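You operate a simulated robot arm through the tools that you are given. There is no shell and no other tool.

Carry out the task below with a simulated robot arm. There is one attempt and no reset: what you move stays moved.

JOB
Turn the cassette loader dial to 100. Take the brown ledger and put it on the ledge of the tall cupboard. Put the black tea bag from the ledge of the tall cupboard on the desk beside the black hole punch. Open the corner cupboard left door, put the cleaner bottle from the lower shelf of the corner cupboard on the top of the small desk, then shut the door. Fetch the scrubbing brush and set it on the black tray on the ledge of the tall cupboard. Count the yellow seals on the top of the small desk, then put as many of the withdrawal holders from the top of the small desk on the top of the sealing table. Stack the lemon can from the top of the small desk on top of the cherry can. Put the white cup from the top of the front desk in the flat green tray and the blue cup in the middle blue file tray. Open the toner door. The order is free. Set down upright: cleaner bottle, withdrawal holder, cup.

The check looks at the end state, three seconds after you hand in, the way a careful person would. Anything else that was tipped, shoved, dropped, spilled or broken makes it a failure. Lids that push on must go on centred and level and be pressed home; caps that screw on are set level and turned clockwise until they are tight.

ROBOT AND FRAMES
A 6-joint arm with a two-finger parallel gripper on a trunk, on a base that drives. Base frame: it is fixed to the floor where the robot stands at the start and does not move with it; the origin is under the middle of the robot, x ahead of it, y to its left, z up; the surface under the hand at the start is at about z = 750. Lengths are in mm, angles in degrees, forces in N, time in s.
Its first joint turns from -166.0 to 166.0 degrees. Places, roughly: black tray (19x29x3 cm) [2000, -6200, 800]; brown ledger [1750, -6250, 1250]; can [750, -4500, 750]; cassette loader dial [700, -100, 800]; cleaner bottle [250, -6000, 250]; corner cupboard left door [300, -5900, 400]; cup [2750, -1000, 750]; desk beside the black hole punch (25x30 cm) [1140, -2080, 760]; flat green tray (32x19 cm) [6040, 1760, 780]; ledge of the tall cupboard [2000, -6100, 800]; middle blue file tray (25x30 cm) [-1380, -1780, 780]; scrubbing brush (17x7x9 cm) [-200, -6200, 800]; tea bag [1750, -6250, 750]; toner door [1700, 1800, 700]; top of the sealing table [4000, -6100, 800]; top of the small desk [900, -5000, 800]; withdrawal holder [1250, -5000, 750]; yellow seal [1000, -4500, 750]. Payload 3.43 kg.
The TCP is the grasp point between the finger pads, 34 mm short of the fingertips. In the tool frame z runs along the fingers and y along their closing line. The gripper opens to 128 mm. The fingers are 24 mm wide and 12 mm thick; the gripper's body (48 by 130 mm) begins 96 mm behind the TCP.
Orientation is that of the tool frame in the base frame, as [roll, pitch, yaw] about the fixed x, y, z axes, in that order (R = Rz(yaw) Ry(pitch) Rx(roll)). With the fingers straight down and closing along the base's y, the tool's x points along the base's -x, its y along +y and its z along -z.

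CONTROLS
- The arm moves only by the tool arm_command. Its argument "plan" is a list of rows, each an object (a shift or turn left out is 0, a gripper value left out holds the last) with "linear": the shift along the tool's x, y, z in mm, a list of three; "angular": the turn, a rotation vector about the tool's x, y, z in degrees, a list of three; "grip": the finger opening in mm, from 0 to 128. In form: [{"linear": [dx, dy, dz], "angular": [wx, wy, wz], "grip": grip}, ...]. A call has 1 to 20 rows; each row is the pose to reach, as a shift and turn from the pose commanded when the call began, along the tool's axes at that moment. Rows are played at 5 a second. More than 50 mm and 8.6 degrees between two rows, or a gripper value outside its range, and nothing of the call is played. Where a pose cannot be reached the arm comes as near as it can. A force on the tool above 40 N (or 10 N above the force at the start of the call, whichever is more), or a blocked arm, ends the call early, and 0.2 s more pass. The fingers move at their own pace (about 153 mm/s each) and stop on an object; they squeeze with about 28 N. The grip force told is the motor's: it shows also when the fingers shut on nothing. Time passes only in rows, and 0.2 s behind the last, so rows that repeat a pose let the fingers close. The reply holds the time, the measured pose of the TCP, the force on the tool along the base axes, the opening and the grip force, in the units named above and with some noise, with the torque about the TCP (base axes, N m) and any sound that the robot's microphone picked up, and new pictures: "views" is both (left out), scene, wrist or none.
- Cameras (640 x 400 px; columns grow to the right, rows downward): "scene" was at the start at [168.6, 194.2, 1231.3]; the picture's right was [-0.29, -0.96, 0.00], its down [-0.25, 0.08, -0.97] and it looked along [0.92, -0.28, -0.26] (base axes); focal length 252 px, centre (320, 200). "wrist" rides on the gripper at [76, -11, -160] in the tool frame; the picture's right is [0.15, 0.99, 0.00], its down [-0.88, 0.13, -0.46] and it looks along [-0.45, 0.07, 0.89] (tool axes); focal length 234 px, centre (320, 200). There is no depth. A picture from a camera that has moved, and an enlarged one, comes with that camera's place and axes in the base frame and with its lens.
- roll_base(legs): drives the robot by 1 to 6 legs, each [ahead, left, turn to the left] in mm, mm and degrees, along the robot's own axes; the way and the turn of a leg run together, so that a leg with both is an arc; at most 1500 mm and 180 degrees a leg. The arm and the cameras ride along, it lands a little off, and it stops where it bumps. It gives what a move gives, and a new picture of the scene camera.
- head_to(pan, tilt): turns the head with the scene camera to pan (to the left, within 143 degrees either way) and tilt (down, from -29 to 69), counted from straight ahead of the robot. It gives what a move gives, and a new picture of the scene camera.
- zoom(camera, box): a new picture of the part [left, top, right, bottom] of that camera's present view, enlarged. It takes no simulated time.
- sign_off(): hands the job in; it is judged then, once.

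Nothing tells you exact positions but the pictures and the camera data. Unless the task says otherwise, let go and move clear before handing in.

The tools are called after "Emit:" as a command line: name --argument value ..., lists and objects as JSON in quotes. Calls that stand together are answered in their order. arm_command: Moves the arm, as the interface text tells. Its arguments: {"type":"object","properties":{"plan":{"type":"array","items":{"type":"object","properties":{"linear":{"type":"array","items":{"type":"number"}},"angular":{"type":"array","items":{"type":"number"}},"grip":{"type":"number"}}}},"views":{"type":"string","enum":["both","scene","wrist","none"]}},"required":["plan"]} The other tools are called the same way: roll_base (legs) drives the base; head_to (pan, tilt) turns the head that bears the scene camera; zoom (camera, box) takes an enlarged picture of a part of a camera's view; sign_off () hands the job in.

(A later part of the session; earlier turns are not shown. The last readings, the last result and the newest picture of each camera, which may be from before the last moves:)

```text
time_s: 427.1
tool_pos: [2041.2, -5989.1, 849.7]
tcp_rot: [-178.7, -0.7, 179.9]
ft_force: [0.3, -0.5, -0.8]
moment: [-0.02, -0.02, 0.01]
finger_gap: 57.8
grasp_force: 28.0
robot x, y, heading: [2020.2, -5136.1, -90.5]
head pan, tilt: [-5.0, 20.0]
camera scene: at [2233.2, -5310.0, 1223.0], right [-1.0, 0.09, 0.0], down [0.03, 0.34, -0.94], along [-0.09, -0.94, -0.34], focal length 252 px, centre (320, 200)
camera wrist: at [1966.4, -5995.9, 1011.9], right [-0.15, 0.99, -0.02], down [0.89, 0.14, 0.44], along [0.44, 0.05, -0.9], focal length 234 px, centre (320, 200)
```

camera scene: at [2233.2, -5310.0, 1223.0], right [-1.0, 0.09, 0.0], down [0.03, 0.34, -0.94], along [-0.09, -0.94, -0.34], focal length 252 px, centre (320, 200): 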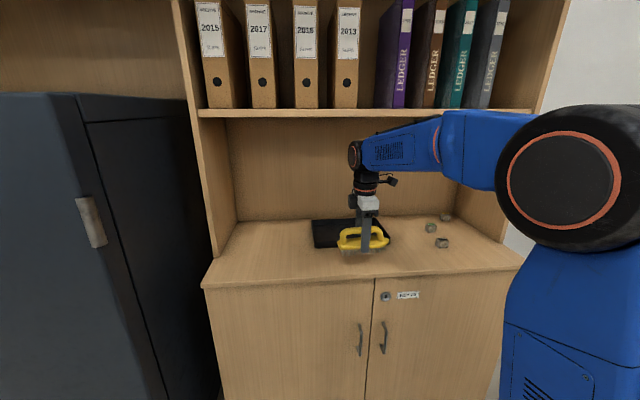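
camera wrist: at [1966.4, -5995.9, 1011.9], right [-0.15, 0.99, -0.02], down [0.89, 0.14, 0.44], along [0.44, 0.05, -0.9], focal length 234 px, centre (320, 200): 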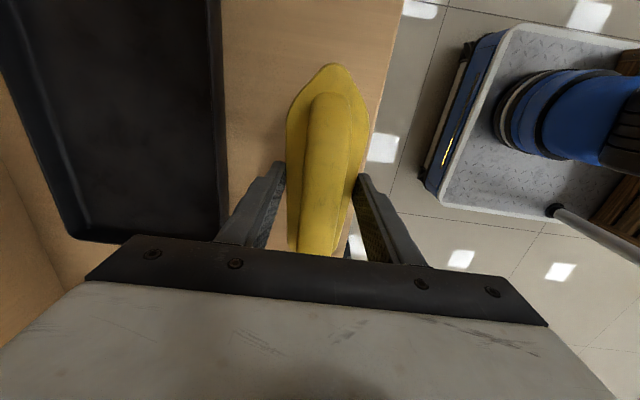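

To keep the forearm low under the shelf I back the base 140 mm, so the arm reaches in nearly straight.

Emit:
roll_base --legs '[[-140, 0, 0.4]]'

Emit:
arm_command --plan '[{"linear": [2, -30, 0]}, {"linear": [4, -65, 0]}, {"linear": [6, -100, 0]}, {"linear": [8, -140, 0]}, {"linear": [8, -180, 0]}, {"linear": [8, -215, 0]}, {"linear": [8, -215, 0]}]' --views "both"

```text
time_s: 428.4
tool_pos: [2045.9, -5846.5, 851.0]
tcp_rot: [-178.7, -0.8, -179.8]
ft_force: [0.0, 0.0, -1.3]
moment: [-0.02, 0.02, 0.02]
finger_gap: 58.3
grasp_force: 28.1
robot x, y, heading: [2022.4, -4995.0, -89.9]
head pan, tilt: [-5.0, 20.0]
camera scene: at [2234.5, -5166.4, 1223.0], right [-1.0, 0.09, 0.0], down [0.03, 0.34, -0.94], along [-0.08, -0.94, -0.34], focal length 252 px, centre (320, 200)
```

scene: 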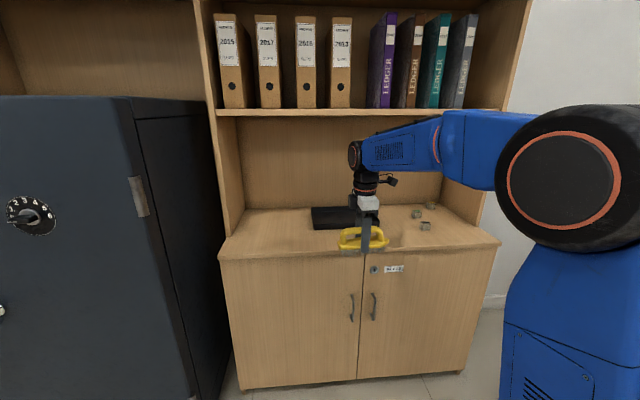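

```text
time_s: 430.0
tool_pos: [2038.3, -6062.6, 856.1]
tcp_rot: [-178.7, -0.7, -179.8]
ft_force: [0.5, 0.3, -0.7]
moment: [-0.01, -0.02, 0.0]
finger_gap: 57.9
grasp_force: 27.9
robot x, y, heading: [2023.3, -4995.2, -89.9]
head pan, tilt: [-5.0, 20.0]
camera scene: at [2234.5, -5166.3, 1223.0], right [-1.0, 0.09, 0.0], down [0.03, 0.34, -0.94], along [-0.08, -0.94, -0.34], focal length 252 px, centre (320, 200)
camera wrist: at [1964.1, -6069.4, 1017.7], right [-0.15, 0.99, -0.02], down [0.89, 0.14, 0.44], along [0.44, 0.05, -0.9], focal length 234 px, centre (320, 200)
```

scene: 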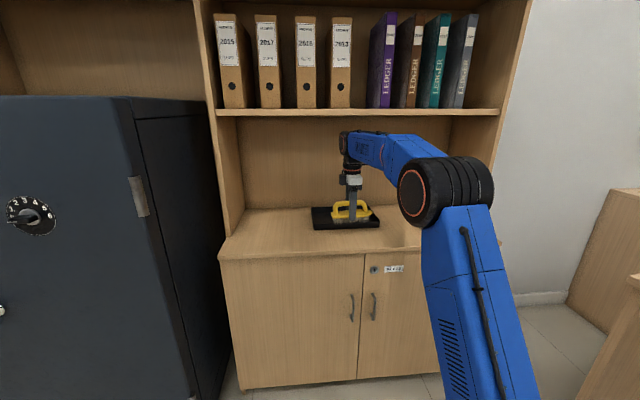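
wrist: 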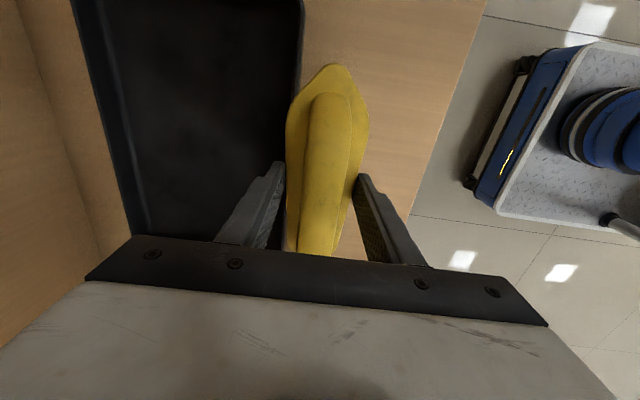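

Emit:
arm_command --plan '[{"linear": [1, -25, 2]}, {"linear": [2, -50, 4]}, {"linear": [3, -75, 6]}, {"linear": [3, -100, 6]}, {"linear": [3, -117, 6]}, {"linear": [3, -117, 6]}]' --views "both"

```text
time_s: 431.4
tool_pos: [2037.6, -6178.5, 853.5]
tcp_rot: [-178.7, -0.8, -179.7]
ft_force: [0.6, -0.7, -1.4]
moment: [0.0, -0.05, 0.02]
finger_gap: 57.8
grasp_force: 27.9
robot x, y, heading: [2020.3, -4995.5, -90.1]
head pan, tilt: [-5.0, 20.0]
camera scene: at [2234.5, -5166.4, 1223.0], right [-1.0, 0.09, 0.0], down [0.03, 0.34, -0.94], along [-0.08, -0.94, -0.34], focal length 252 px, centre (320, 200)
camera wrist: at [1963.1, -6185.8, 1014.1], right [-0.15, 0.99, -0.02], down [0.89, 0.14, 0.44], along [0.44, 0.05, -0.9], focal length 234 px, centre (320, 200)
```

scene: 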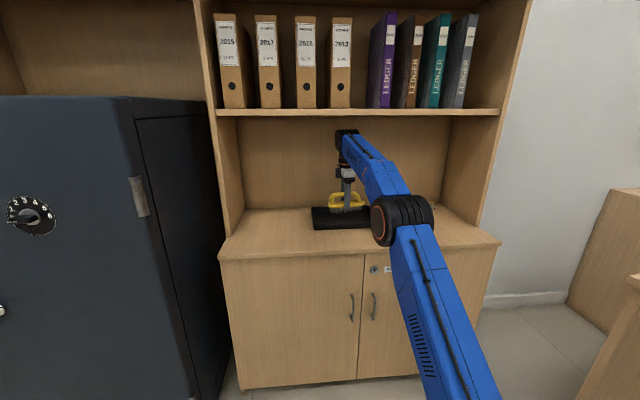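
wrist: 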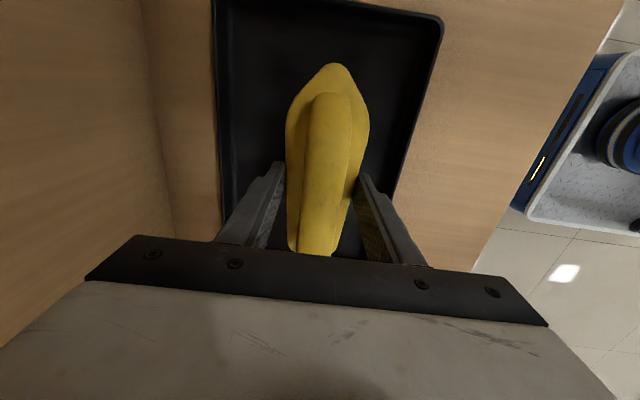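

The brush is centred over the tray. I lower it to contact.

Emit:
arm_command --plan '[{"linear": [-5, 0, 12]}, {"linear": [-5, 0, 24]}, {"linear": [-5, 0, 34]}, {"linear": [-5, 0, 38]}, {"linear": [-5, 0, 38]}]' --views "none"

Emit:
arm_command --plan '[{"linear": [0, 0, 2]}, {"linear": [0, 0, 4]}, {"linear": [0, 0, 4]}]' --views "none"

```text
time_s: 432.6
tool_pos: [2040.7, -6180.0, 814.9]
tcp_rot: [-178.6, -0.7, -179.8]
ft_force: [1.0, -0.3, -0.4]
moment: [-0.02, 0.0, -0.01]
finger_gap: 57.9
grasp_force: 28.1
robot x, y, heading: [2023.5, -4994.5, -90.3]
head pan, tilt: [-5.0, 20.0]
```

```text
time_s: 433.4
tool_pos: [2041.3, -6179.7, 809.9]
tcp_rot: [-178.7, -0.6, -179.7]
ft_force: [0.0, 0.5, -0.1]
moment: [0.02, -0.03, 0.01]
finger_gap: 58.0
grasp_force: 28.0
robot x, y, heading: [2023.2, -4996.0, -89.7]
head pan, tilt: [-5.0, 20.0]
```

Emit:
arm_command --plan '[{"linear": [0, 0, 1.5]}, {"linear": [0, 0, 3]}, {"linear": [0, 0, 3]}]' --views "none"

Emit:
arm_command --plan '[{"linear": [0, 0, 1]}, {"linear": [0, 0, 2]}, {"linear": [0, 0, 2]}]' --views "none"

```text
time_s: 434.2
tool_pos: [2040.1, -6178.8, 808.5]
tcp_rot: [-178.6, -0.7, -179.9]
ft_force: [-1.1, -0.3, 8.9]
moment: [0.18, -0.58, 0.02]
finger_gap: 57.9
grasp_force: 27.8
robot x, y, heading: [2024.5, -4996.8, -90.1]
head pan, tilt: [-5.0, 20.0]
```

```text
time_s: 435.0
tool_pos: [2040.4, -6179.3, 805.5]
tcp_rot: [-178.6, -0.7, -179.8]
ft_force: [-1.1, -0.5, 8.7]
moment: [0.12, -0.54, -0.04]
finger_gap: 57.9
grasp_force: 28.0
robot x, y, heading: [2024.6, -4994.1, -90.0]
head pan, tilt: [-5.0, 20.0]
```

Emit:
arm_command --plan '[{"linear": [0, 0, -1], "grip": 62}, {"linear": [0, 0, -1], "grip": 75}, {"linear": [0, 0, -1], "grip": 88}, {"linear": [0, 0, -1], "grip": 88}, {"linear": [0, 0, -15], "grip": 88}, {"linear": [0, 0, -32], "grip": 88}, {"linear": [0, 0, -48], "grip": 88}, {"linear": [-30, 0, -50], "grip": 88}, {"linear": [-65, 0, -50], "grip": 88}, {"linear": [-100, 0, -50], "grip": 88}, {"linear": [-125, 0, -50], "grip": 88}, {"linear": [-130, 40, -50], "grip": 88}, {"linear": [-130, 80, -50], "grip": 88}, {"linear": [-130, 125, -50], "grip": 88}, {"linear": [-130, 170, -50], "grip": 88}, {"linear": [-130, 215, -50], "grip": 88}, {"linear": [-130, 260, -50], "grip": 88}]' --views "both"

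```text
time_s: 438.6
tool_pos: [2170.0, -5918.1, 846.4]
tcp_rot: [-178.7, -0.6, -179.8]
ft_force: [0.5, -0.6, -0.6]
moment: [0.02, -0.04, -0.01]
finger_gap: 87.8
grasp_force: 0.2
robot x, y, heading: [2021.2, -4995.5, -90.0]
head pan, tilt: [-5.0, 20.0]
camera scene: at [2234.5, -5166.7, 1222.9], right [-1.0, 0.09, 0.0], down [0.03, 0.34, -0.94], along [-0.08, -0.94, -0.34], focal length 252 px, centre (320, 200)
camera wrist: at [2094.3, -5925.9, 1008.3], right [-0.15, 0.99, -0.02], down [0.89, 0.14, 0.44], along [0.44, 0.05, -0.9], focal length 234 px, centre (320, 200)
```

scene: 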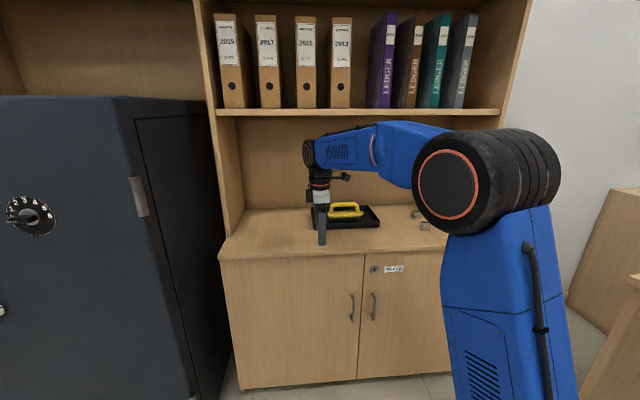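
wrist: 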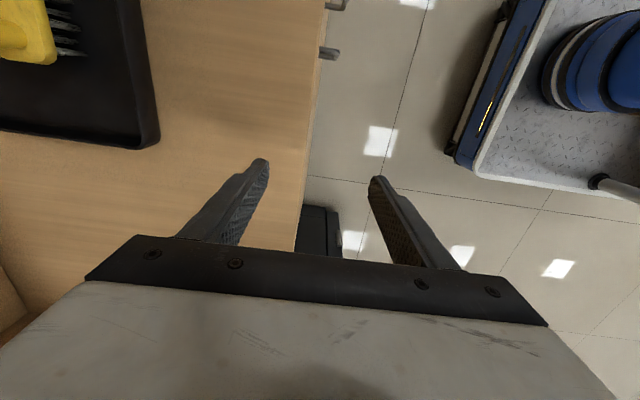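

The brush now sits in the black tray. Next is the brown ledger: I retract, straighten the yaw and move the base a bit ahead.

Emit:
arm_command --plan '[{"linear": [10, 40, -5], "angular": [0, 0, 5]}, {"linear": [30, 75, -15], "angular": [0, 0, 12]}, {"linear": [55, 105, -30], "angular": [0, 0, 20]}, {"linear": [82, 130, -45], "angular": [0, 0, 28]}, {"linear": [110, 150, -60], "angular": [0, 0, 36]}, {"linear": [138, 168, -75], "angular": [0, 0, 44]}, {"linear": [166, 183, -90], "angular": [0, 0, 52]}, {"linear": [194, 196, -105], "angular": [0, 0, 60]}, {"linear": [222, 206, -120], "angular": [0, 0, 68]}, {"linear": [246, 213, -135], "angular": [0, 0, 76]}, {"linear": [270, 218, -150], "angular": [0, 0, 84]}, {"linear": [270, 218, -154], "angular": [0, 0, 90]}, {"linear": [270, 218, -154], "angular": [0, 0, 90], "grip": 100}]' --views "none"

Emit:
roll_base --legs '[[80, 0, 0]]'

Emit:
arm_command --plan '[{"linear": [0, 0, -20], "angular": [0, -8, 0]}, {"linear": [0, 0, -45], "angular": [0, -16, 0]}, {"linear": [0, 0, -75], "angular": [0, -24, 0]}, {"linear": [-5, 0, -105], "angular": [0, -32, 0]}, {"linear": [-15, 0, -135], "angular": [0, -40, 0]}, {"linear": [-25, 0, -165], "angular": [0, -48, 0]}, {"linear": [-40, 0, -195], "angular": [0, -56, 0]}, {"linear": [-55, 0, -225], "angular": [0, -64, 0]}, {"linear": [-75, 0, -255], "angular": [0, -72, 0]}, {"linear": [-95, 0, -285], "angular": [0, -80, 0]}, {"linear": [-115, 0, -315], "angular": [0, -88, 0]}, {"linear": [-120, 0, -340], "angular": [0, -90, 0]}, {"linear": [-120, 0, -340], "angular": [0, -90, 0]}]' --views "both"

```text
time_s: 441.4
tool_pos: [1900.6, -5697.1, 1001.3]
tcp_rot: [-179.4, 1.4, 90.1]
ft_force: [-1.1, 0.5, -0.2]
moment: [0.0, -0.01, 0.0]
finger_gap: 99.9
grasp_force: 0.1
robot x, y, heading: [2024.0, -4997.0, -90.0]
head pan, tilt: [-5.0, 20.0]
```

```text
time_s: 442.5
tool_pos: [1900.3, -5778.8, 1000.9]
tcp_rot: [-179.3, 1.4, 90.2]
ft_force: [-0.4, 0.1, -0.5]
moment: [0.0, -0.02, 0.01]
finger_gap: 99.7
grasp_force: 0.0
robot x, y, heading: [2021.5, -5079.4, -89.7]
head pan, tilt: [-5.0, 20.0]
camera scene: at [2234.5, -5246.8, 1223.0], right [-1.0, 0.09, 0.0], down [0.03, 0.34, -0.94], along [-0.08, -0.94, -0.34], focal length 252 px, centre (320, 200)
```

scene: 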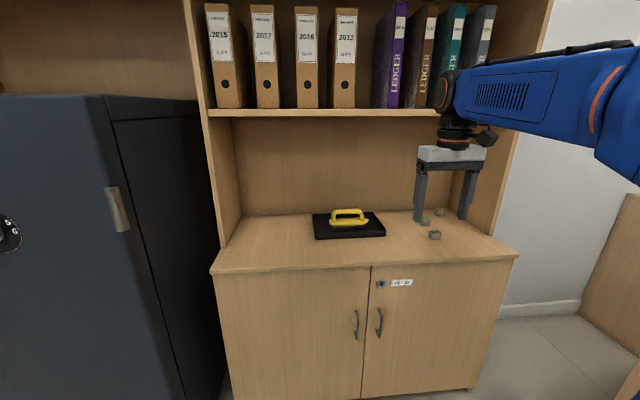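

```text
time_s: 445.3
tool_pos: [1907.2, -5889.6, 1341.5]
tcp_rot: [-26.7, 88.4, -116.4]
ft_force: [-0.2, -0.1, 0.1]
moment: [0.0, -0.01, 0.01]
finger_gap: 100.1
grasp_force: 0.0
robot x, y, heading: [2023.0, -5073.7, -90.0]
head pan, tilt: [-5.0, 20.0]
camera scene: at [2234.5, -5246.8, 1223.0], right [-1.0, 0.09, 0.0], down [0.03, 0.34, -0.94], along [-0.08, -0.94, -0.34], focal length 252 px, centre (320, 200)
camera wrist: at [1893.4, -5731.8, 1263.7], right [0.99, 0.0, -0.16], down [0.14, 0.48, 0.87], along [0.07, -0.88, 0.47], focal length 234 px, centre (320, 200)
```

scene: 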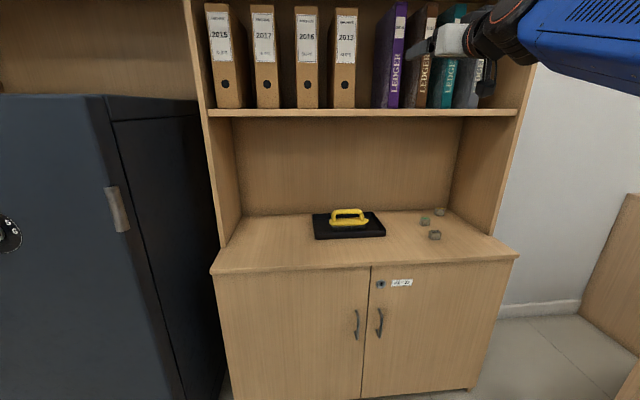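
wrist: 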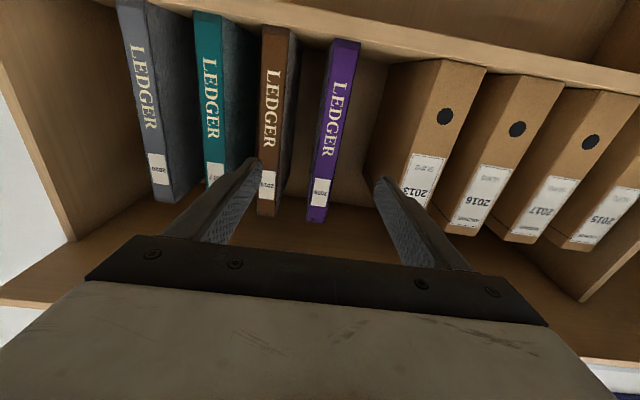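

The brown ledger's spine is at x≈1834, front y≈-6110, z 1225–1509. I line up with it and open to 62 mm.

Emit:
arm_command --plan '[{"linear": [-5, -20, 20], "grip": 62}, {"linear": [-10, -40, 45], "grip": 62}, {"linear": [-15, -58, 75], "grip": 62}, {"linear": [-19, -70, 105], "grip": 62}, {"linear": [-19, -73, 135], "grip": 62}, {"linear": [-19, -73, 150], "grip": 62}, {"linear": [-19, -73, 150], "grip": 62}]' --views "both"

```text
time_s: 446.9
tool_pos: [1833.1, -6040.2, 1367.8]
tcp_rot: [-27.7, 88.5, -117.6]
ft_force: [-0.5, -0.1, -0.1]
moment: [0.0, 0.0, 0.0]
finger_gap: 62.3
grasp_force: 0.0
robot x, y, heading: [2020.7, -5077.3, -90.1]
head pan, tilt: [-5.0, 20.0]
camera scene: at [2234.5, -5246.8, 1223.0], right [-1.0, 0.09, 0.0], down [0.03, 0.34, -0.94], along [-0.08, -0.94, -0.34], focal length 252 px, centre (320, 200)
camera wrist: at [1819.8, -5881.3, 1288.4], right [0.99, 0.0, -0.16], down [0.14, 0.48, 0.87], along [0.07, -0.88, 0.47], focal length 234 px, centre (320, 200)
```

scene: 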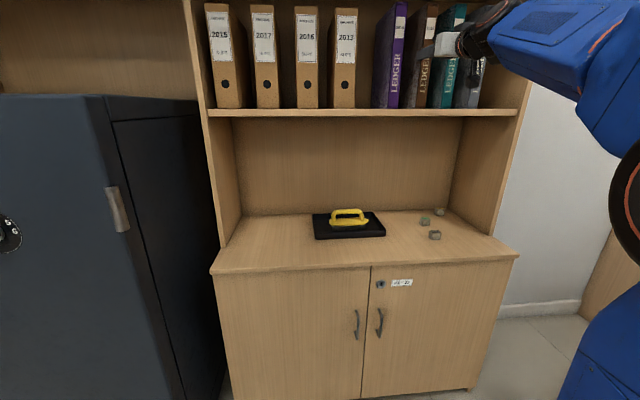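
wrist: 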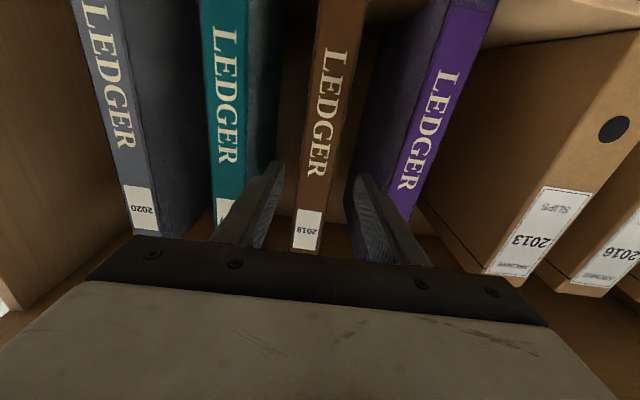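

Emit:
arm_command --plan '[{"linear": [0, -3, 20]}, {"linear": [0, -3, 45]}, {"linear": [0, -3, 70]}, {"linear": [0, -3, 95]}, {"linear": [0, -3, 120]}, {"linear": [0, -3, 140]}, {"linear": [0, -3, 148]}, {"linear": [0, -3, 148]}]' --views "both"

```text
time_s: 448.7
tool_pos: [1830.0, -6189.0, 1371.4]
tcp_rot: [-27.8, 88.5, -117.5]
ft_force: [-0.3, -0.4, 0.3]
moment: [0.03, 0.01, -0.02]
finger_gap: 62.2
grasp_force: 0.1
robot x, y, heading: [2024.5, -5078.7, -90.1]
head pan, tilt: [-5.0, 20.0]
camera scene: at [2234.5, -5246.8, 1223.0], right [-1.0, 0.09, 0.0], down [0.03, 0.34, -0.94], along [-0.08, -0.94, -0.34], focal length 252 px, centre (320, 200)
camera wrist: at [1816.9, -6030.5, 1292.4], right [0.99, 0.0, -0.16], down [0.14, 0.48, 0.87], along [0.07, -0.88, 0.47], focal length 234 px, centre (320, 200)
```

scene: 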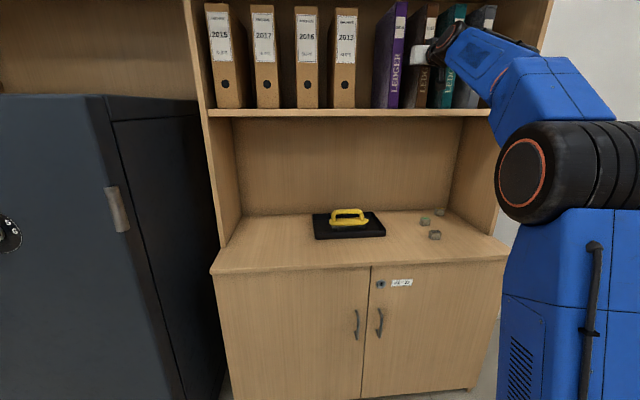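
wrist: 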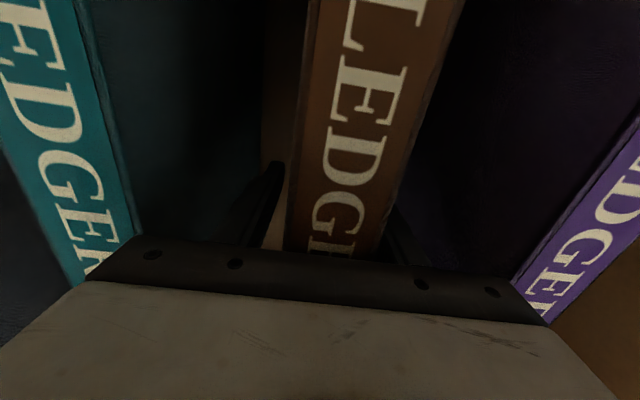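

Emit:
arm_command --plan '[{"linear": [0, 4, 0], "grip": 62}, {"linear": [0, 4, 0], "grip": 50}, {"linear": [0, 4, 0], "grip": 44}, {"linear": [0, 4, 0], "grip": 36}, {"linear": [0, 4, 0], "grip": 0}, {"linear": [0, 4, 0], "grip": 0}, {"linear": [0, 4, 0], "grip": 0}]' --views "wrist"

```text
time_s: 450.3
tool_pos: [1833.7, -6187.8, 1371.1]
tcp_rot: [-26.9, 88.5, -116.7]
ft_force: [0.3, -1.1, 1.5]
moment: [-0.08, -0.24, -0.27]
finger_gap: 36.2
grasp_force: 27.9
robot x, y, heading: [2028.1, -5080.5, -89.9]
head pan, tilt: [-5.0, 20.0]
camera wrist: at [1821.0, -6029.6, 1292.2], right [0.99, 0.0, -0.16], down [0.14, 0.48, 0.87], along [0.07, -0.88, 0.47], focal length 234 px, centre (320, 200)
```

wrist: 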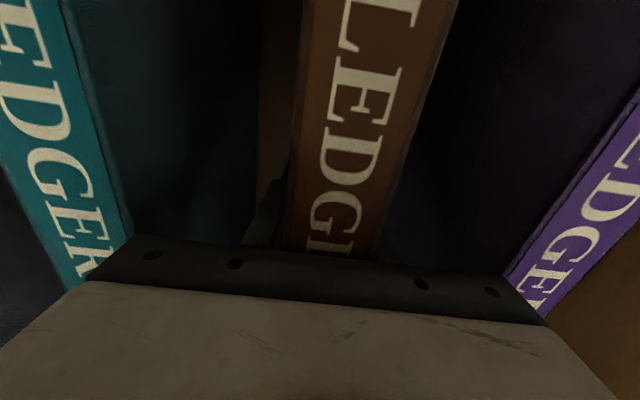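

Emit:
arm_command --plan '[{"linear": [-2, 0, 0]}, {"linear": [-4, 0, 0]}, {"linear": [-7, 0, 0]}, {"linear": [-10, 0, 0]}, {"linear": [-10, 0, 0]}]' --views "both"

```text
time_s: 451.5
tool_pos: [1833.3, -6188.5, 1378.9]
tcp_rot: [-28.0, 88.4, -117.6]
ft_force: [0.3, 0.5, -8.9]
moment: [0.14, -0.01, 0.02]
finger_gap: 36.0
grasp_force: 28.2
robot x, y, heading: [2025.1, -5075.0, -89.9]
head pan, tilt: [-5.0, 20.0]
camera scene: at [2234.4, -5247.3, 1222.9], right [-1.0, 0.09, 0.0], down [0.03, 0.34, -0.94], along [-0.08, -0.94, -0.34], focal length 252 px, centre (320, 200)
camera wrist: at [1820.8, -6029.9, 1301.2], right [0.99, 0.0, -0.16], down [0.14, 0.48, 0.87], along [0.07, -0.88, 0.47], focal length 234 px, centre (320, 200)
```

scene: 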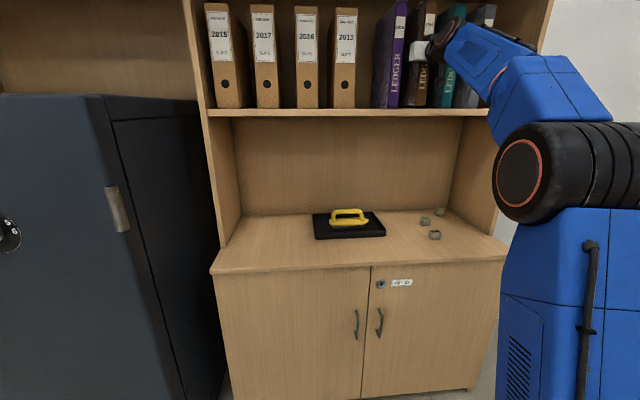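
wrist: 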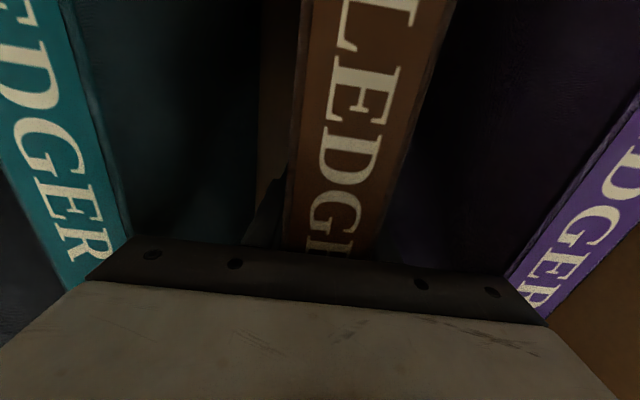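

The ledger is lifted (about 0.9 kg). I draw it straight out by backing the base.

Emit:
roll_base --legs '[[-360, 0, 0]]'

Emit:
arm_command --plan '[{"linear": [0, 0, 0]}]' --views "wrist"

```text
time_s: 453.8
tool_pos: [1839.8, -5832.5, 1379.7]
tcp_rot: [-27.7, 88.4, -117.2]
ft_force: [-0.1, 0.2, -10.3]
moment: [0.18, 0.01, 0.02]
finger_gap: 35.9
grasp_force: 28.3
robot x, y, heading: [2022.9, -4720.3, -89.5]
head pan, tilt: [-5.0, 20.0]
camera scene: at [2234.1, -4889.7, 1222.9], right [-1.0, 0.08, 0.0], down [0.03, 0.34, -0.94], along [-0.08, -0.94, -0.34], focal length 252 px, centre (320, 200)
```

scene: 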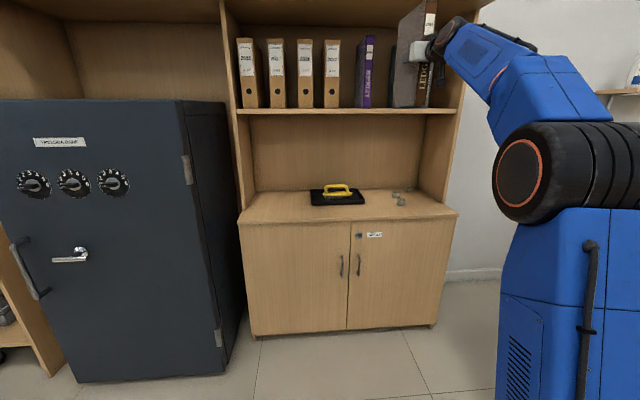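

```text
time_s: 454.2
tool_pos: [1838.3, -5833.9, 1379.7]
tcp_rot: [-29.0, 88.6, -118.4]
ft_force: [-0.2, 0.1, -8.6]
moment: [0.12, 0.0, 0.02]
finger_gap: 35.9
grasp_force: 28.2
robot x, y, heading: [2025.3, -4716.2, -89.3]
head pan, tilt: [-5.0, 20.0]
camera wrist: at [1825.0, -5675.2, 1300.6], right [0.99, 0.01, -0.16], down [0.14, 0.48, 0.87], along [0.08, -0.88, 0.47], focal length 234 px, centre (320, 200)
```

wrist: 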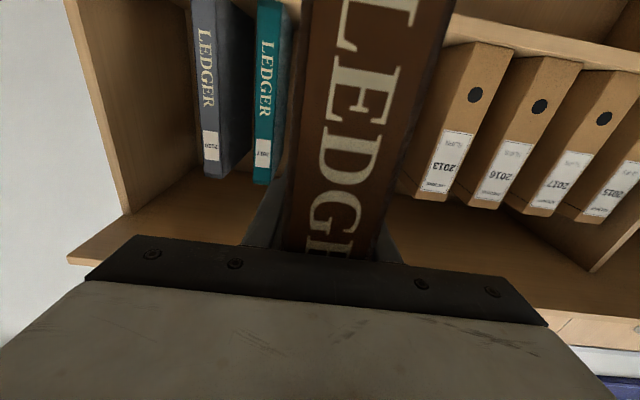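

The ledger is out and the others still stand. I lower it in front of the cupboard and move it across to the ledge's free left part.

Emit:
arm_command --plan '[{"linear": [15, 10, 0]}, {"linear": [40, 30, 0]}, {"linear": [65, 55, 0]}, {"linear": [90, 82, 0]}, {"linear": [115, 110, 0]}, {"linear": [140, 138, 0]}, {"linear": [165, 166, 0]}, {"linear": [190, 194, 0]}, {"linear": [215, 222, 0]}, {"linear": [240, 250, 0]}, {"linear": [265, 278, 0]}, {"linear": [290, 306, 0]}, {"linear": [315, 334, 0]}, {"linear": [340, 362, 0]}, {"linear": [365, 390, 0]}, {"linear": [390, 420, 0]}, {"linear": [412, 450, 0]}, {"linear": [432, 480, 0]}, {"linear": [444, 503, 0]}, {"linear": [450, 512, 0]}]' --views "both"

```text
time_s: 458.4
tool_pos: [2346.6, -5838.9, 924.9]
tcp_rot: [-28.2, 88.5, -117.6]
ft_force: [0.0, 0.5, -9.0]
moment: [0.18, -0.01, -0.03]
finger_gap: 35.7
grasp_force: 28.4
out of reach, approached as far as the arm can: row 6, 7
robot x, y, heading: [2021.5, -4718.7, -89.5]
head pan, tilt: [-5.0, 20.0]
camera scene: at [2234.3, -4889.7, 1222.9], right [-1.0, 0.08, 0.0], down [0.03, 0.34, -0.94], along [-0.08, -0.94, -0.34], focal length 252 px, centre (320, 200)
camera wrist: at [2332.4, -5680.6, 845.8], right [0.99, 0.01, -0.16], down [0.14, 0.48, 0.87], along [0.08, -0.88, 0.47], focal length 234 px, centre (320, 200)
```

scene: 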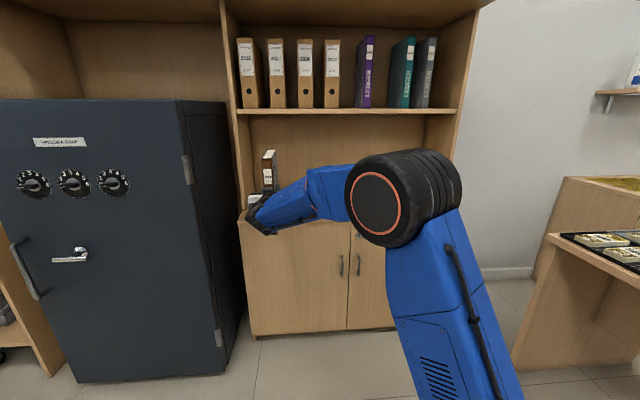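
wrist: 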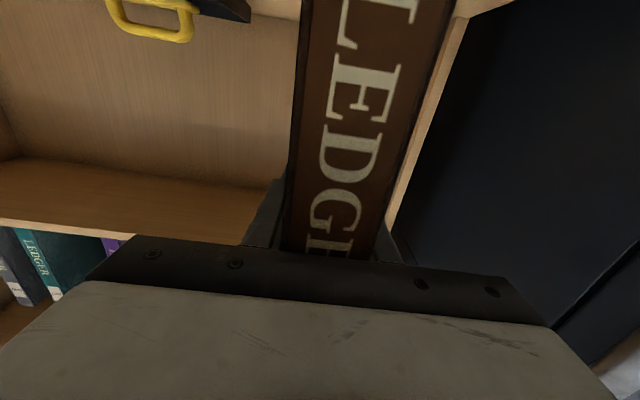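

Emit:
roll_base --legs '[[235, 0, -0.4]]'

Emit:
arm_command --plan '[{"linear": [8, 0, 0]}, {"linear": [16, 0, 0]}, {"linear": [20, 0, 0]}, {"linear": [20, 0, 0]}]' --views "both"

```text
time_s: 460.1
tool_pos: [2339.8, -6073.5, 923.9]
tcp_rot: [-28.5, 88.5, -118.5]
ft_force: [0.0, 0.6, -9.3]
moment: [0.19, 0.04, -0.02]
finger_gap: 35.8
grasp_force: 28.5
robot x, y, heading: [2022.9, -4951.6, -90.0]
head pan, tilt: [-5.0, 20.0]
camera scene: at [2234.2, -5124.5, 1222.9], right [-1.0, 0.09, 0.0], down [0.03, 0.34, -0.94], along [-0.08, -0.94, -0.34], focal length 252 px, centre (320, 200)
```

scene: 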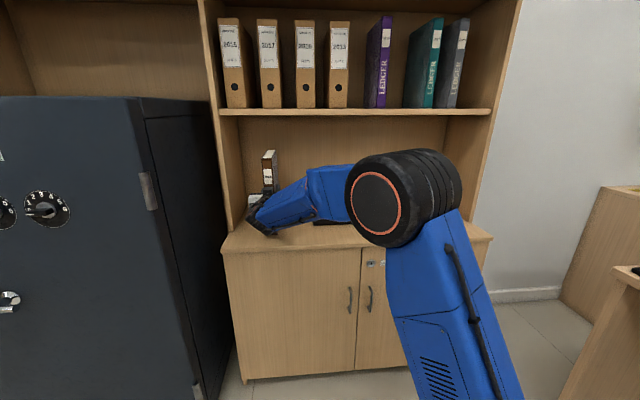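

```text
time_s: 461.1
tool_pos: [2340.7, -6074.7, 905.2]
tcp_rot: [-29.6, 88.5, -119.4]
ft_force: [-0.4, -1.0, -9.8]
moment: [0.13, 0.01, 0.0]
finger_gap: 35.9
grasp_force: 28.2
robot x, y, heading: [2019.5, -4954.7, -89.9]
head pan, tilt: [-5.0, 20.0]
camera scene: at [2234.2, -5124.5, 1222.9], right [-1.0, 0.09, 0.0], down [0.03, 0.34, -0.94], along [-0.08, -0.94, -0.34], focal length 252 px, centre (320, 200)
camera wrist: at [2327.7, -5916.2, 825.8], right [0.99, 0.0, -0.16], down [0.14, 0.48, 0.87], along [0.08, -0.88, 0.47], focal length 234 px, centre (320, 200)
```

scene: 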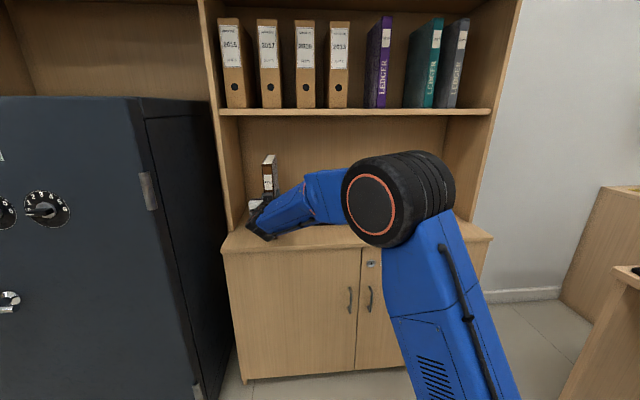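
wrist: 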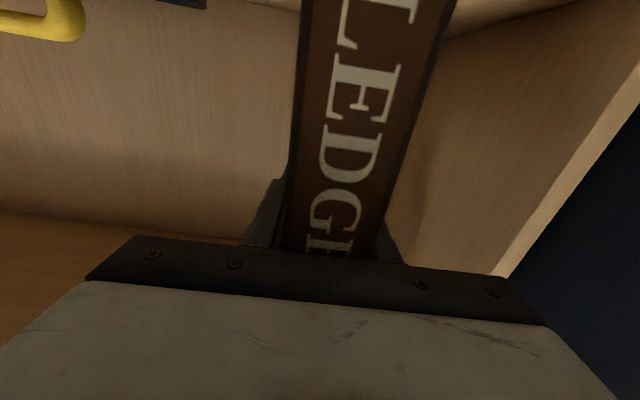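

Emit:
arm_command --plan '[{"linear": [2, 0, 0]}, {"linear": [4, 0, 0]}, {"linear": [6, 0, 0]}, {"linear": [6, 0, 0]}]' --views "none"

Emit:
arm_command --plan '[{"linear": [1.5, 0, 0]}, {"linear": [3, 0, 0]}, {"linear": [3, 0, 0]}]' --views "none"

```text
time_s: 462.1
tool_pos: [2341.2, -6074.4, 902.0]
tcp_rot: [-23.9, 88.4, -113.6]
ft_force: [1.7, 5.6, 8.5]
moment: [-1.13, -0.51, 0.25]
finger_gap: 35.8
grasp_force: 27.7
robot x, y, heading: [2022.9, -4953.9, -90.0]
head pan, tilt: [-5.0, 20.0]
```

```text
time_s: 462.9
tool_pos: [2339.7, -6073.6, 898.8]
tcp_rot: [-23.0, 88.5, -112.9]
ft_force: [0.0, 2.7, 27.8]
moment: [0.5, -0.69, -0.18]
finger_gap: 36.2
grasp_force: 28.5
robot x, y, heading: [2022.8, -4953.0, -90.0]
head pan, tilt: [-5.0, 20.0]
```

The ledger stands on the ledge. I ease off slightly, open the fingers a little at a time, and draw back.

Emit:
arm_command --plan '[{"linear": [-1, 0, 0]}, {"linear": [-1, 0, 0], "grip": 39}, {"linear": [-1, 0, 0], "grip": 44}, {"linear": [-1, 0, 0], "grip": 50}, {"linear": [-1, 0, 0], "grip": 60}, {"linear": [-1, 0, 0], "grip": 62}]' --views "both"

```text
time_s: 464.3
tool_pos: [2340.4, -6074.9, 897.2]
tcp_rot: [-28.3, 88.5, -118.1]
ft_force: [0.3, 0.1, 0.0]
moment: [-0.01, 0.02, 0.03]
finger_gap: 61.8
grasp_force: 0.1
robot x, y, heading: [2015.4, -4952.5, -90.3]
head pan, tilt: [-5.0, 20.0]
camera scene: at [2234.0, -5124.1, 1223.0], right [-1.0, 0.09, 0.0], down [0.03, 0.34, -0.94], along [-0.08, -0.94, -0.34], focal length 252 px, centre (320, 200)
camera wrist: at [2327.0, -5916.3, 818.1], right [0.99, 0.0, -0.16], down [0.14, 0.48, 0.87], along [0.07, -0.88, 0.47], focal length 234 px, centre (320, 200)
```

scene: 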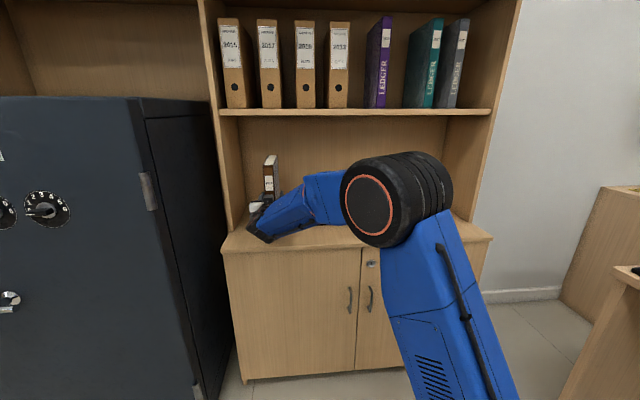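
wrist: 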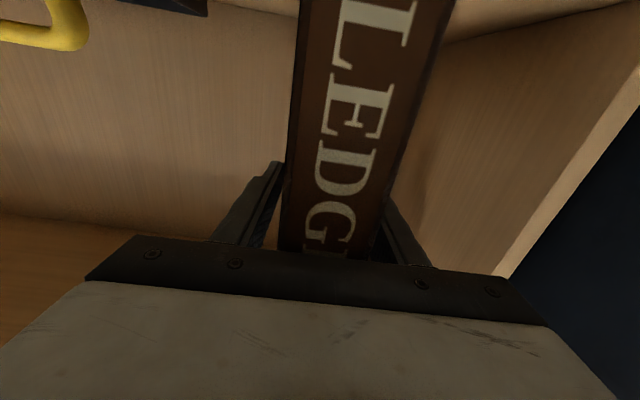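

Emit:
arm_command --plan '[{"linear": [0, 1, -15]}, {"linear": [0, 1, -40]}, {"linear": [0, 1, -65]}, {"linear": [0, 1, -90]}, {"linear": [0, 1, -115]}, {"linear": [0, 1, -145]}, {"linear": [0, 1, -175]}, {"linear": [0, 1, -200]}]' --views "both"

```text
time_s: 466.1
tool_pos: [2338.8, -5873.4, 890.8]
tcp_rot: [-28.4, 88.4, -118.4]
ft_force: [0.6, -0.9, 0.1]
moment: [-0.01, -0.02, 0.03]
finger_gap: 62.1
grasp_force: 0.1
robot x, y, heading: [2025.3, -4952.2, -90.3]
head pan, tilt: [-5.0, 20.0]
camera scene: at [2234.1, -5124.2, 1222.9], right [-1.0, 0.09, 0.0], down [0.03, 0.34, -0.94], along [-0.08, -0.94, -0.34], focal length 252 px, centre (320, 200)
camera wrist: at [2326.3, -5714.8, 813.5], right [0.99, 0.0, -0.16], down [0.14, 0.48, 0.87], along [0.07, -0.88, 0.47], focal length 234 px, centre (320, 200)
```

scene: 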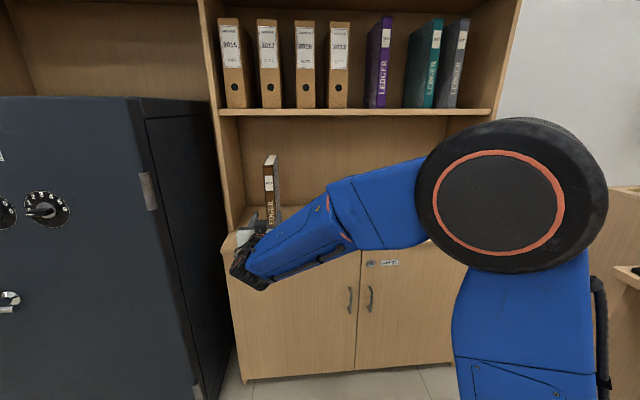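
wrist: 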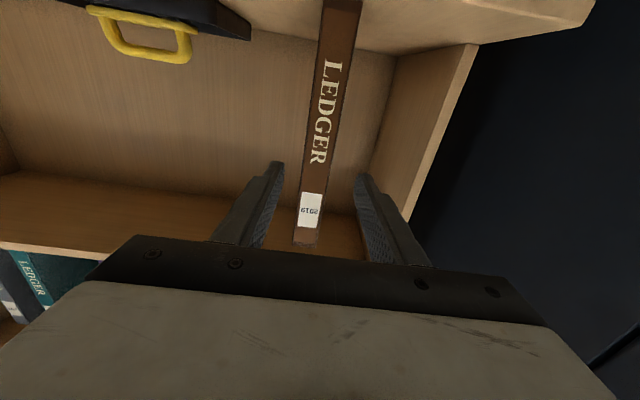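

The ledger stands on the ledge. Now the BLACK tea bag: I turn the tool down again and move above it.

Emit:
arm_command --plan '[{"linear": [0, -10, -40], "angular": [0, 3, 0]}, {"linear": [-5, -35, -70], "angular": [0, 9, 0]}, {"linear": [-10, -68, -90], "angular": [0, 16, 0]}, {"linear": [-15, -103, -100], "angular": [0, 23, 0]}, {"linear": [-20, -138, -106], "angular": [0, 30, 0]}, {"linear": [-25, -175, -110], "angular": [0, 37, 0]}, {"linear": [-30, -212, -114], "angular": [0, 44, 0]}, {"linear": [-35, -250, -117], "angular": [0, 51, 0]}, {"linear": [-40, -288, -119], "angular": [0, 58, 0]}, {"linear": [-45, -326, -121], "angular": [0, 65, 0]}, {"linear": [-50, -364, -122], "angular": [0, 72, 0]}, {"linear": [-55, -402, -123], "angular": [0, 80, 0]}, {"linear": [-60, -439, -123], "angular": [0, 88, 0]}, {"linear": [-60, -439, -123], "angular": [0, 90, 0], "grip": 80}]' --views "both"

```text
time_s: 469.1
tool_pos: [1901.3, -5751.6, 955.9]
tcp_rot: [-179.4, 1.3, 90.3]
ft_force: [-0.1, 0.4, 1.3]
moment: [0.01, 0.01, -0.02]
finger_gap: 80.3
grasp_force: 0.0
robot x, y, heading: [2025.7, -4952.3, -90.2]
head pan, tilt: [-5.0, 20.0]
camera scene: at [2233.9, -5124.0, 1223.0], right [-1.0, 0.09, 0.0], down [0.03, 0.34, -0.94], along [-0.08, -0.94, -0.34], focal length 252 px, centre (320, 200)
camera wrist: at [1890.8, -5671.1, 1114.1], right [0.99, 0.15, -0.01], down [0.14, -0.87, 0.47], along [0.06, -0.47, -0.88], focal length 234 px, centre (320, 200)
```

scene: 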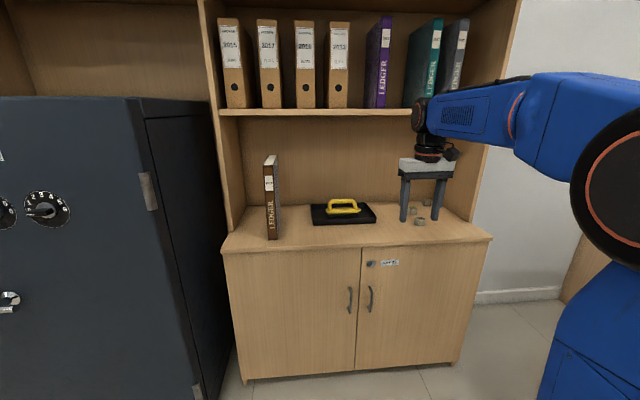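
wrist: 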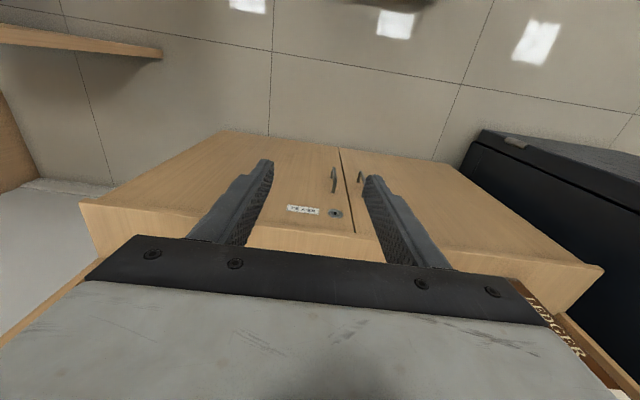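

Emit:
arm_command --plan '[{"linear": [-20, -30, 15]}, {"linear": [-45, -60, 30]}, {"linear": [-75, -90, 45]}, {"linear": [-110, -115, 60]}, {"linear": [-145, -140, 75]}, {"linear": [-180, -160, 90]}, {"linear": [-215, -180, 96]}, {"linear": [-250, -192, 96]}, {"linear": [-277, -198, 96]}, {"linear": [-277, -198, 96]}]' --views "both"

```text
time_s: 471.3
tool_pos: [1703.4, -6033.4, 864.9]
tcp_rot: [-179.3, 1.2, 90.2]
ft_force: [0.6, 0.7, -0.9]
moment: [0.03, -0.01, 0.0]
finger_gap: 80.3
grasp_force: 0.0
robot x, y, heading: [2023.1, -4953.2, -90.2]
head pan, tilt: [-5.0, 20.0]
camera scene: at [2233.9, -5124.1, 1223.0], right [-1.0, 0.09, 0.0], down [0.03, 0.34, -0.94], along [-0.08, -0.94, -0.34], focal length 252 px, centre (320, 200)
camera wrist: at [1693.4, -5953.4, 1024.7], right [0.99, 0.15, -0.02], down [0.14, -0.87, 0.47], along [0.06, -0.47, -0.88], focal length 234 px, centre (320, 200)
```

scene: 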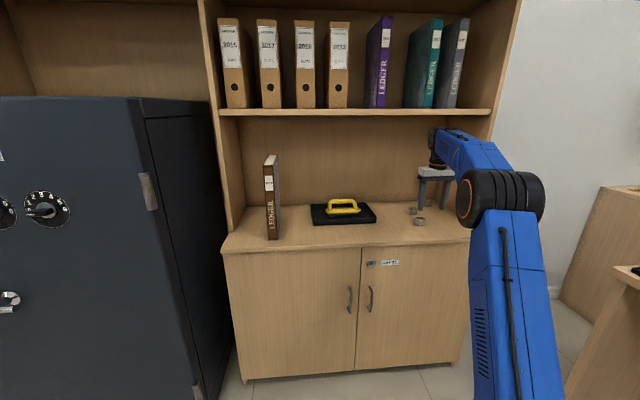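
wrist: 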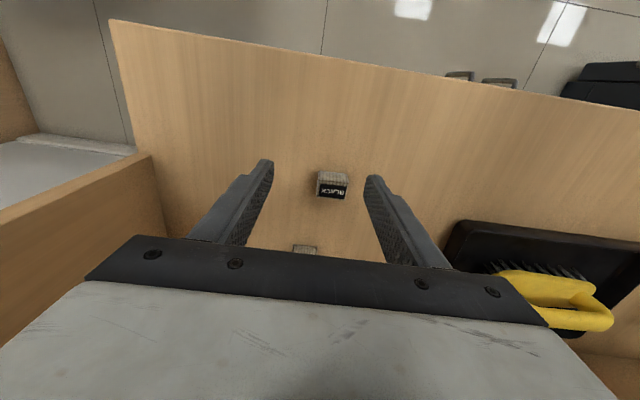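

Emit:
zoom --camera "wrist" --box '[280, 150, 390, 220]'

```text
5.71 times, centred on (335, 185) of wrist
camera zoom: at [1693.4, -5953.4, 1024.7], right [0.99, 0.15, -0.02], down [0.14, -0.87, 0.47], along [0.06, -0.47, -0.88], focal length 1338 px, centre (234, 286)
```

zoom: 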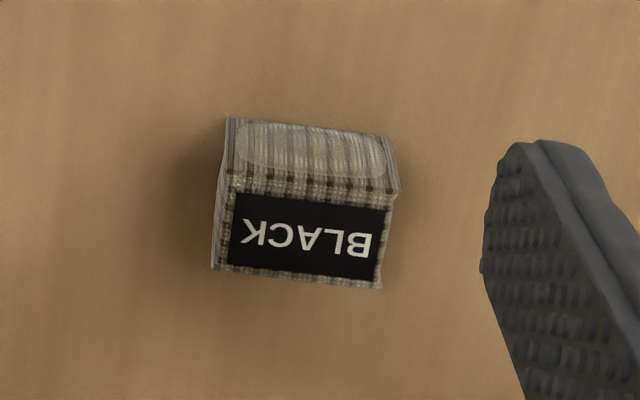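

Emit:
arm_command --plan '[{"linear": [-15, 8, 10], "grip": 70}, {"linear": [-35, 19, 25]}, {"linear": [-35, 19, 50]}, {"linear": [-35, 19, 68]}, {"linear": [-35, 19, 74]}, {"linear": [-35, 19, 74]}]' --views "wrist"

```text
time_s: 472.7
tool_pos: [1723.6, -6069.4, 793.6]
tcp_rot: [-179.3, 1.4, 90.2]
ft_force: [-0.3, 0.1, 0.0]
moment: [0.0, 0.05, 0.0]
finger_gap: 70.0
grasp_force: 0.1
robot x, y, heading: [2020.4, -4954.0, -90.2]
head pan, tilt: [-5.0, 20.0]
camera wrist: at [1712.4, -5989.2, 951.7], right [0.99, 0.15, -0.02], down [0.14, -0.87, 0.47], along [0.06, -0.47, -0.88], focal length 234 px, centre (320, 200)
```

wrist: 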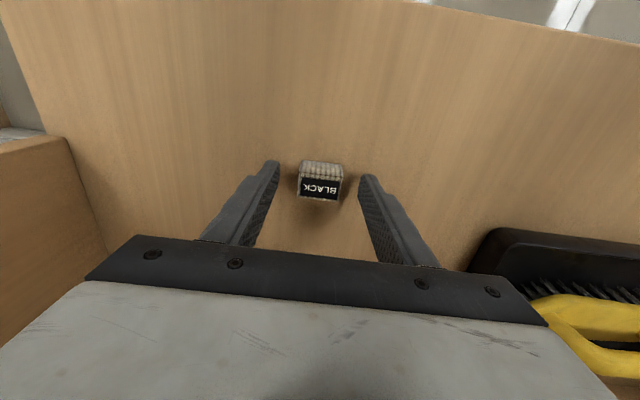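

Emit:
arm_command --plan '[{"linear": [-2, 0, 4], "grip": 70}, {"linear": [-2, 0, 4], "grip": 50}, {"linear": [-2, 0, 4], "grip": 36}, {"linear": [-2, 0, 4], "grip": 0}, {"linear": [-2, 0, 4], "grip": 0}, {"linear": [-2, 0, 2], "grip": 0}, {"linear": [-2, 0, -5], "grip": 0}, {"linear": [-2, 0, -15], "grip": 0}, {"linear": [-2, 0, -30], "grip": 0}, {"linear": [-2, 0, -45], "grip": 0}]' --views "both"

```text
time_s: 474.9
tool_pos: [1723.8, -6069.0, 840.4]
tcp_rot: [-179.4, 1.3, 90.2]
ft_force: [0.2, -0.3, 0.5]
moment: [-0.01, 0.0, 0.0]
finger_gap: 32.9
grasp_force: 28.1
robot x, y, heading: [2020.9, -4954.2, -89.8]
head pan, tilt: [-5.0, 20.0]
camera scene: at [2233.9, -5124.2, 1223.0], right [-1.0, 0.09, 0.0], down [0.03, 0.34, -0.94], along [-0.08, -0.94, -0.34], focal length 252 px, centre (320, 200)
camera wrist: at [1712.3, -5989.6, 999.1], right [0.99, 0.15, -0.02], down [0.14, -0.87, 0.47], along [0.06, -0.47, -0.88], focal length 234 px, centre (320, 200)
```

scene: 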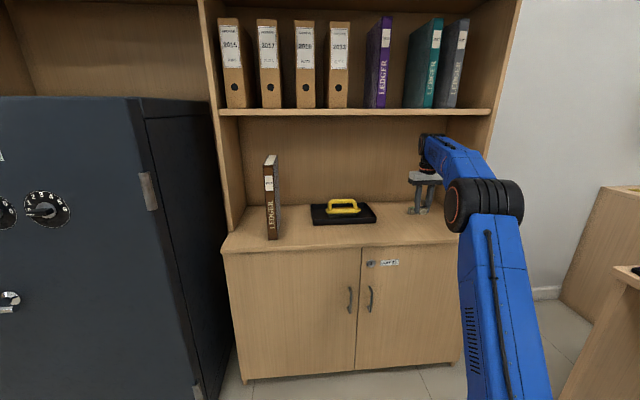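
wrist: 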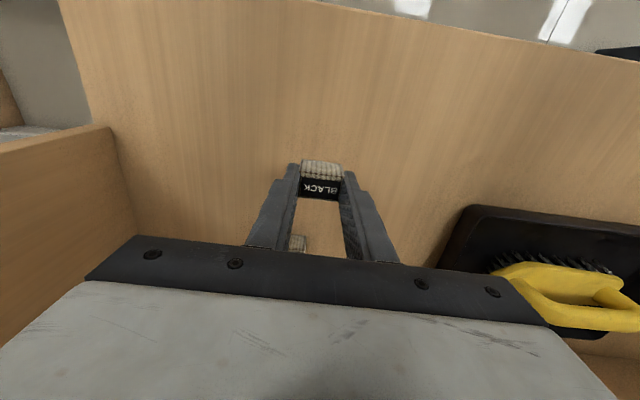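

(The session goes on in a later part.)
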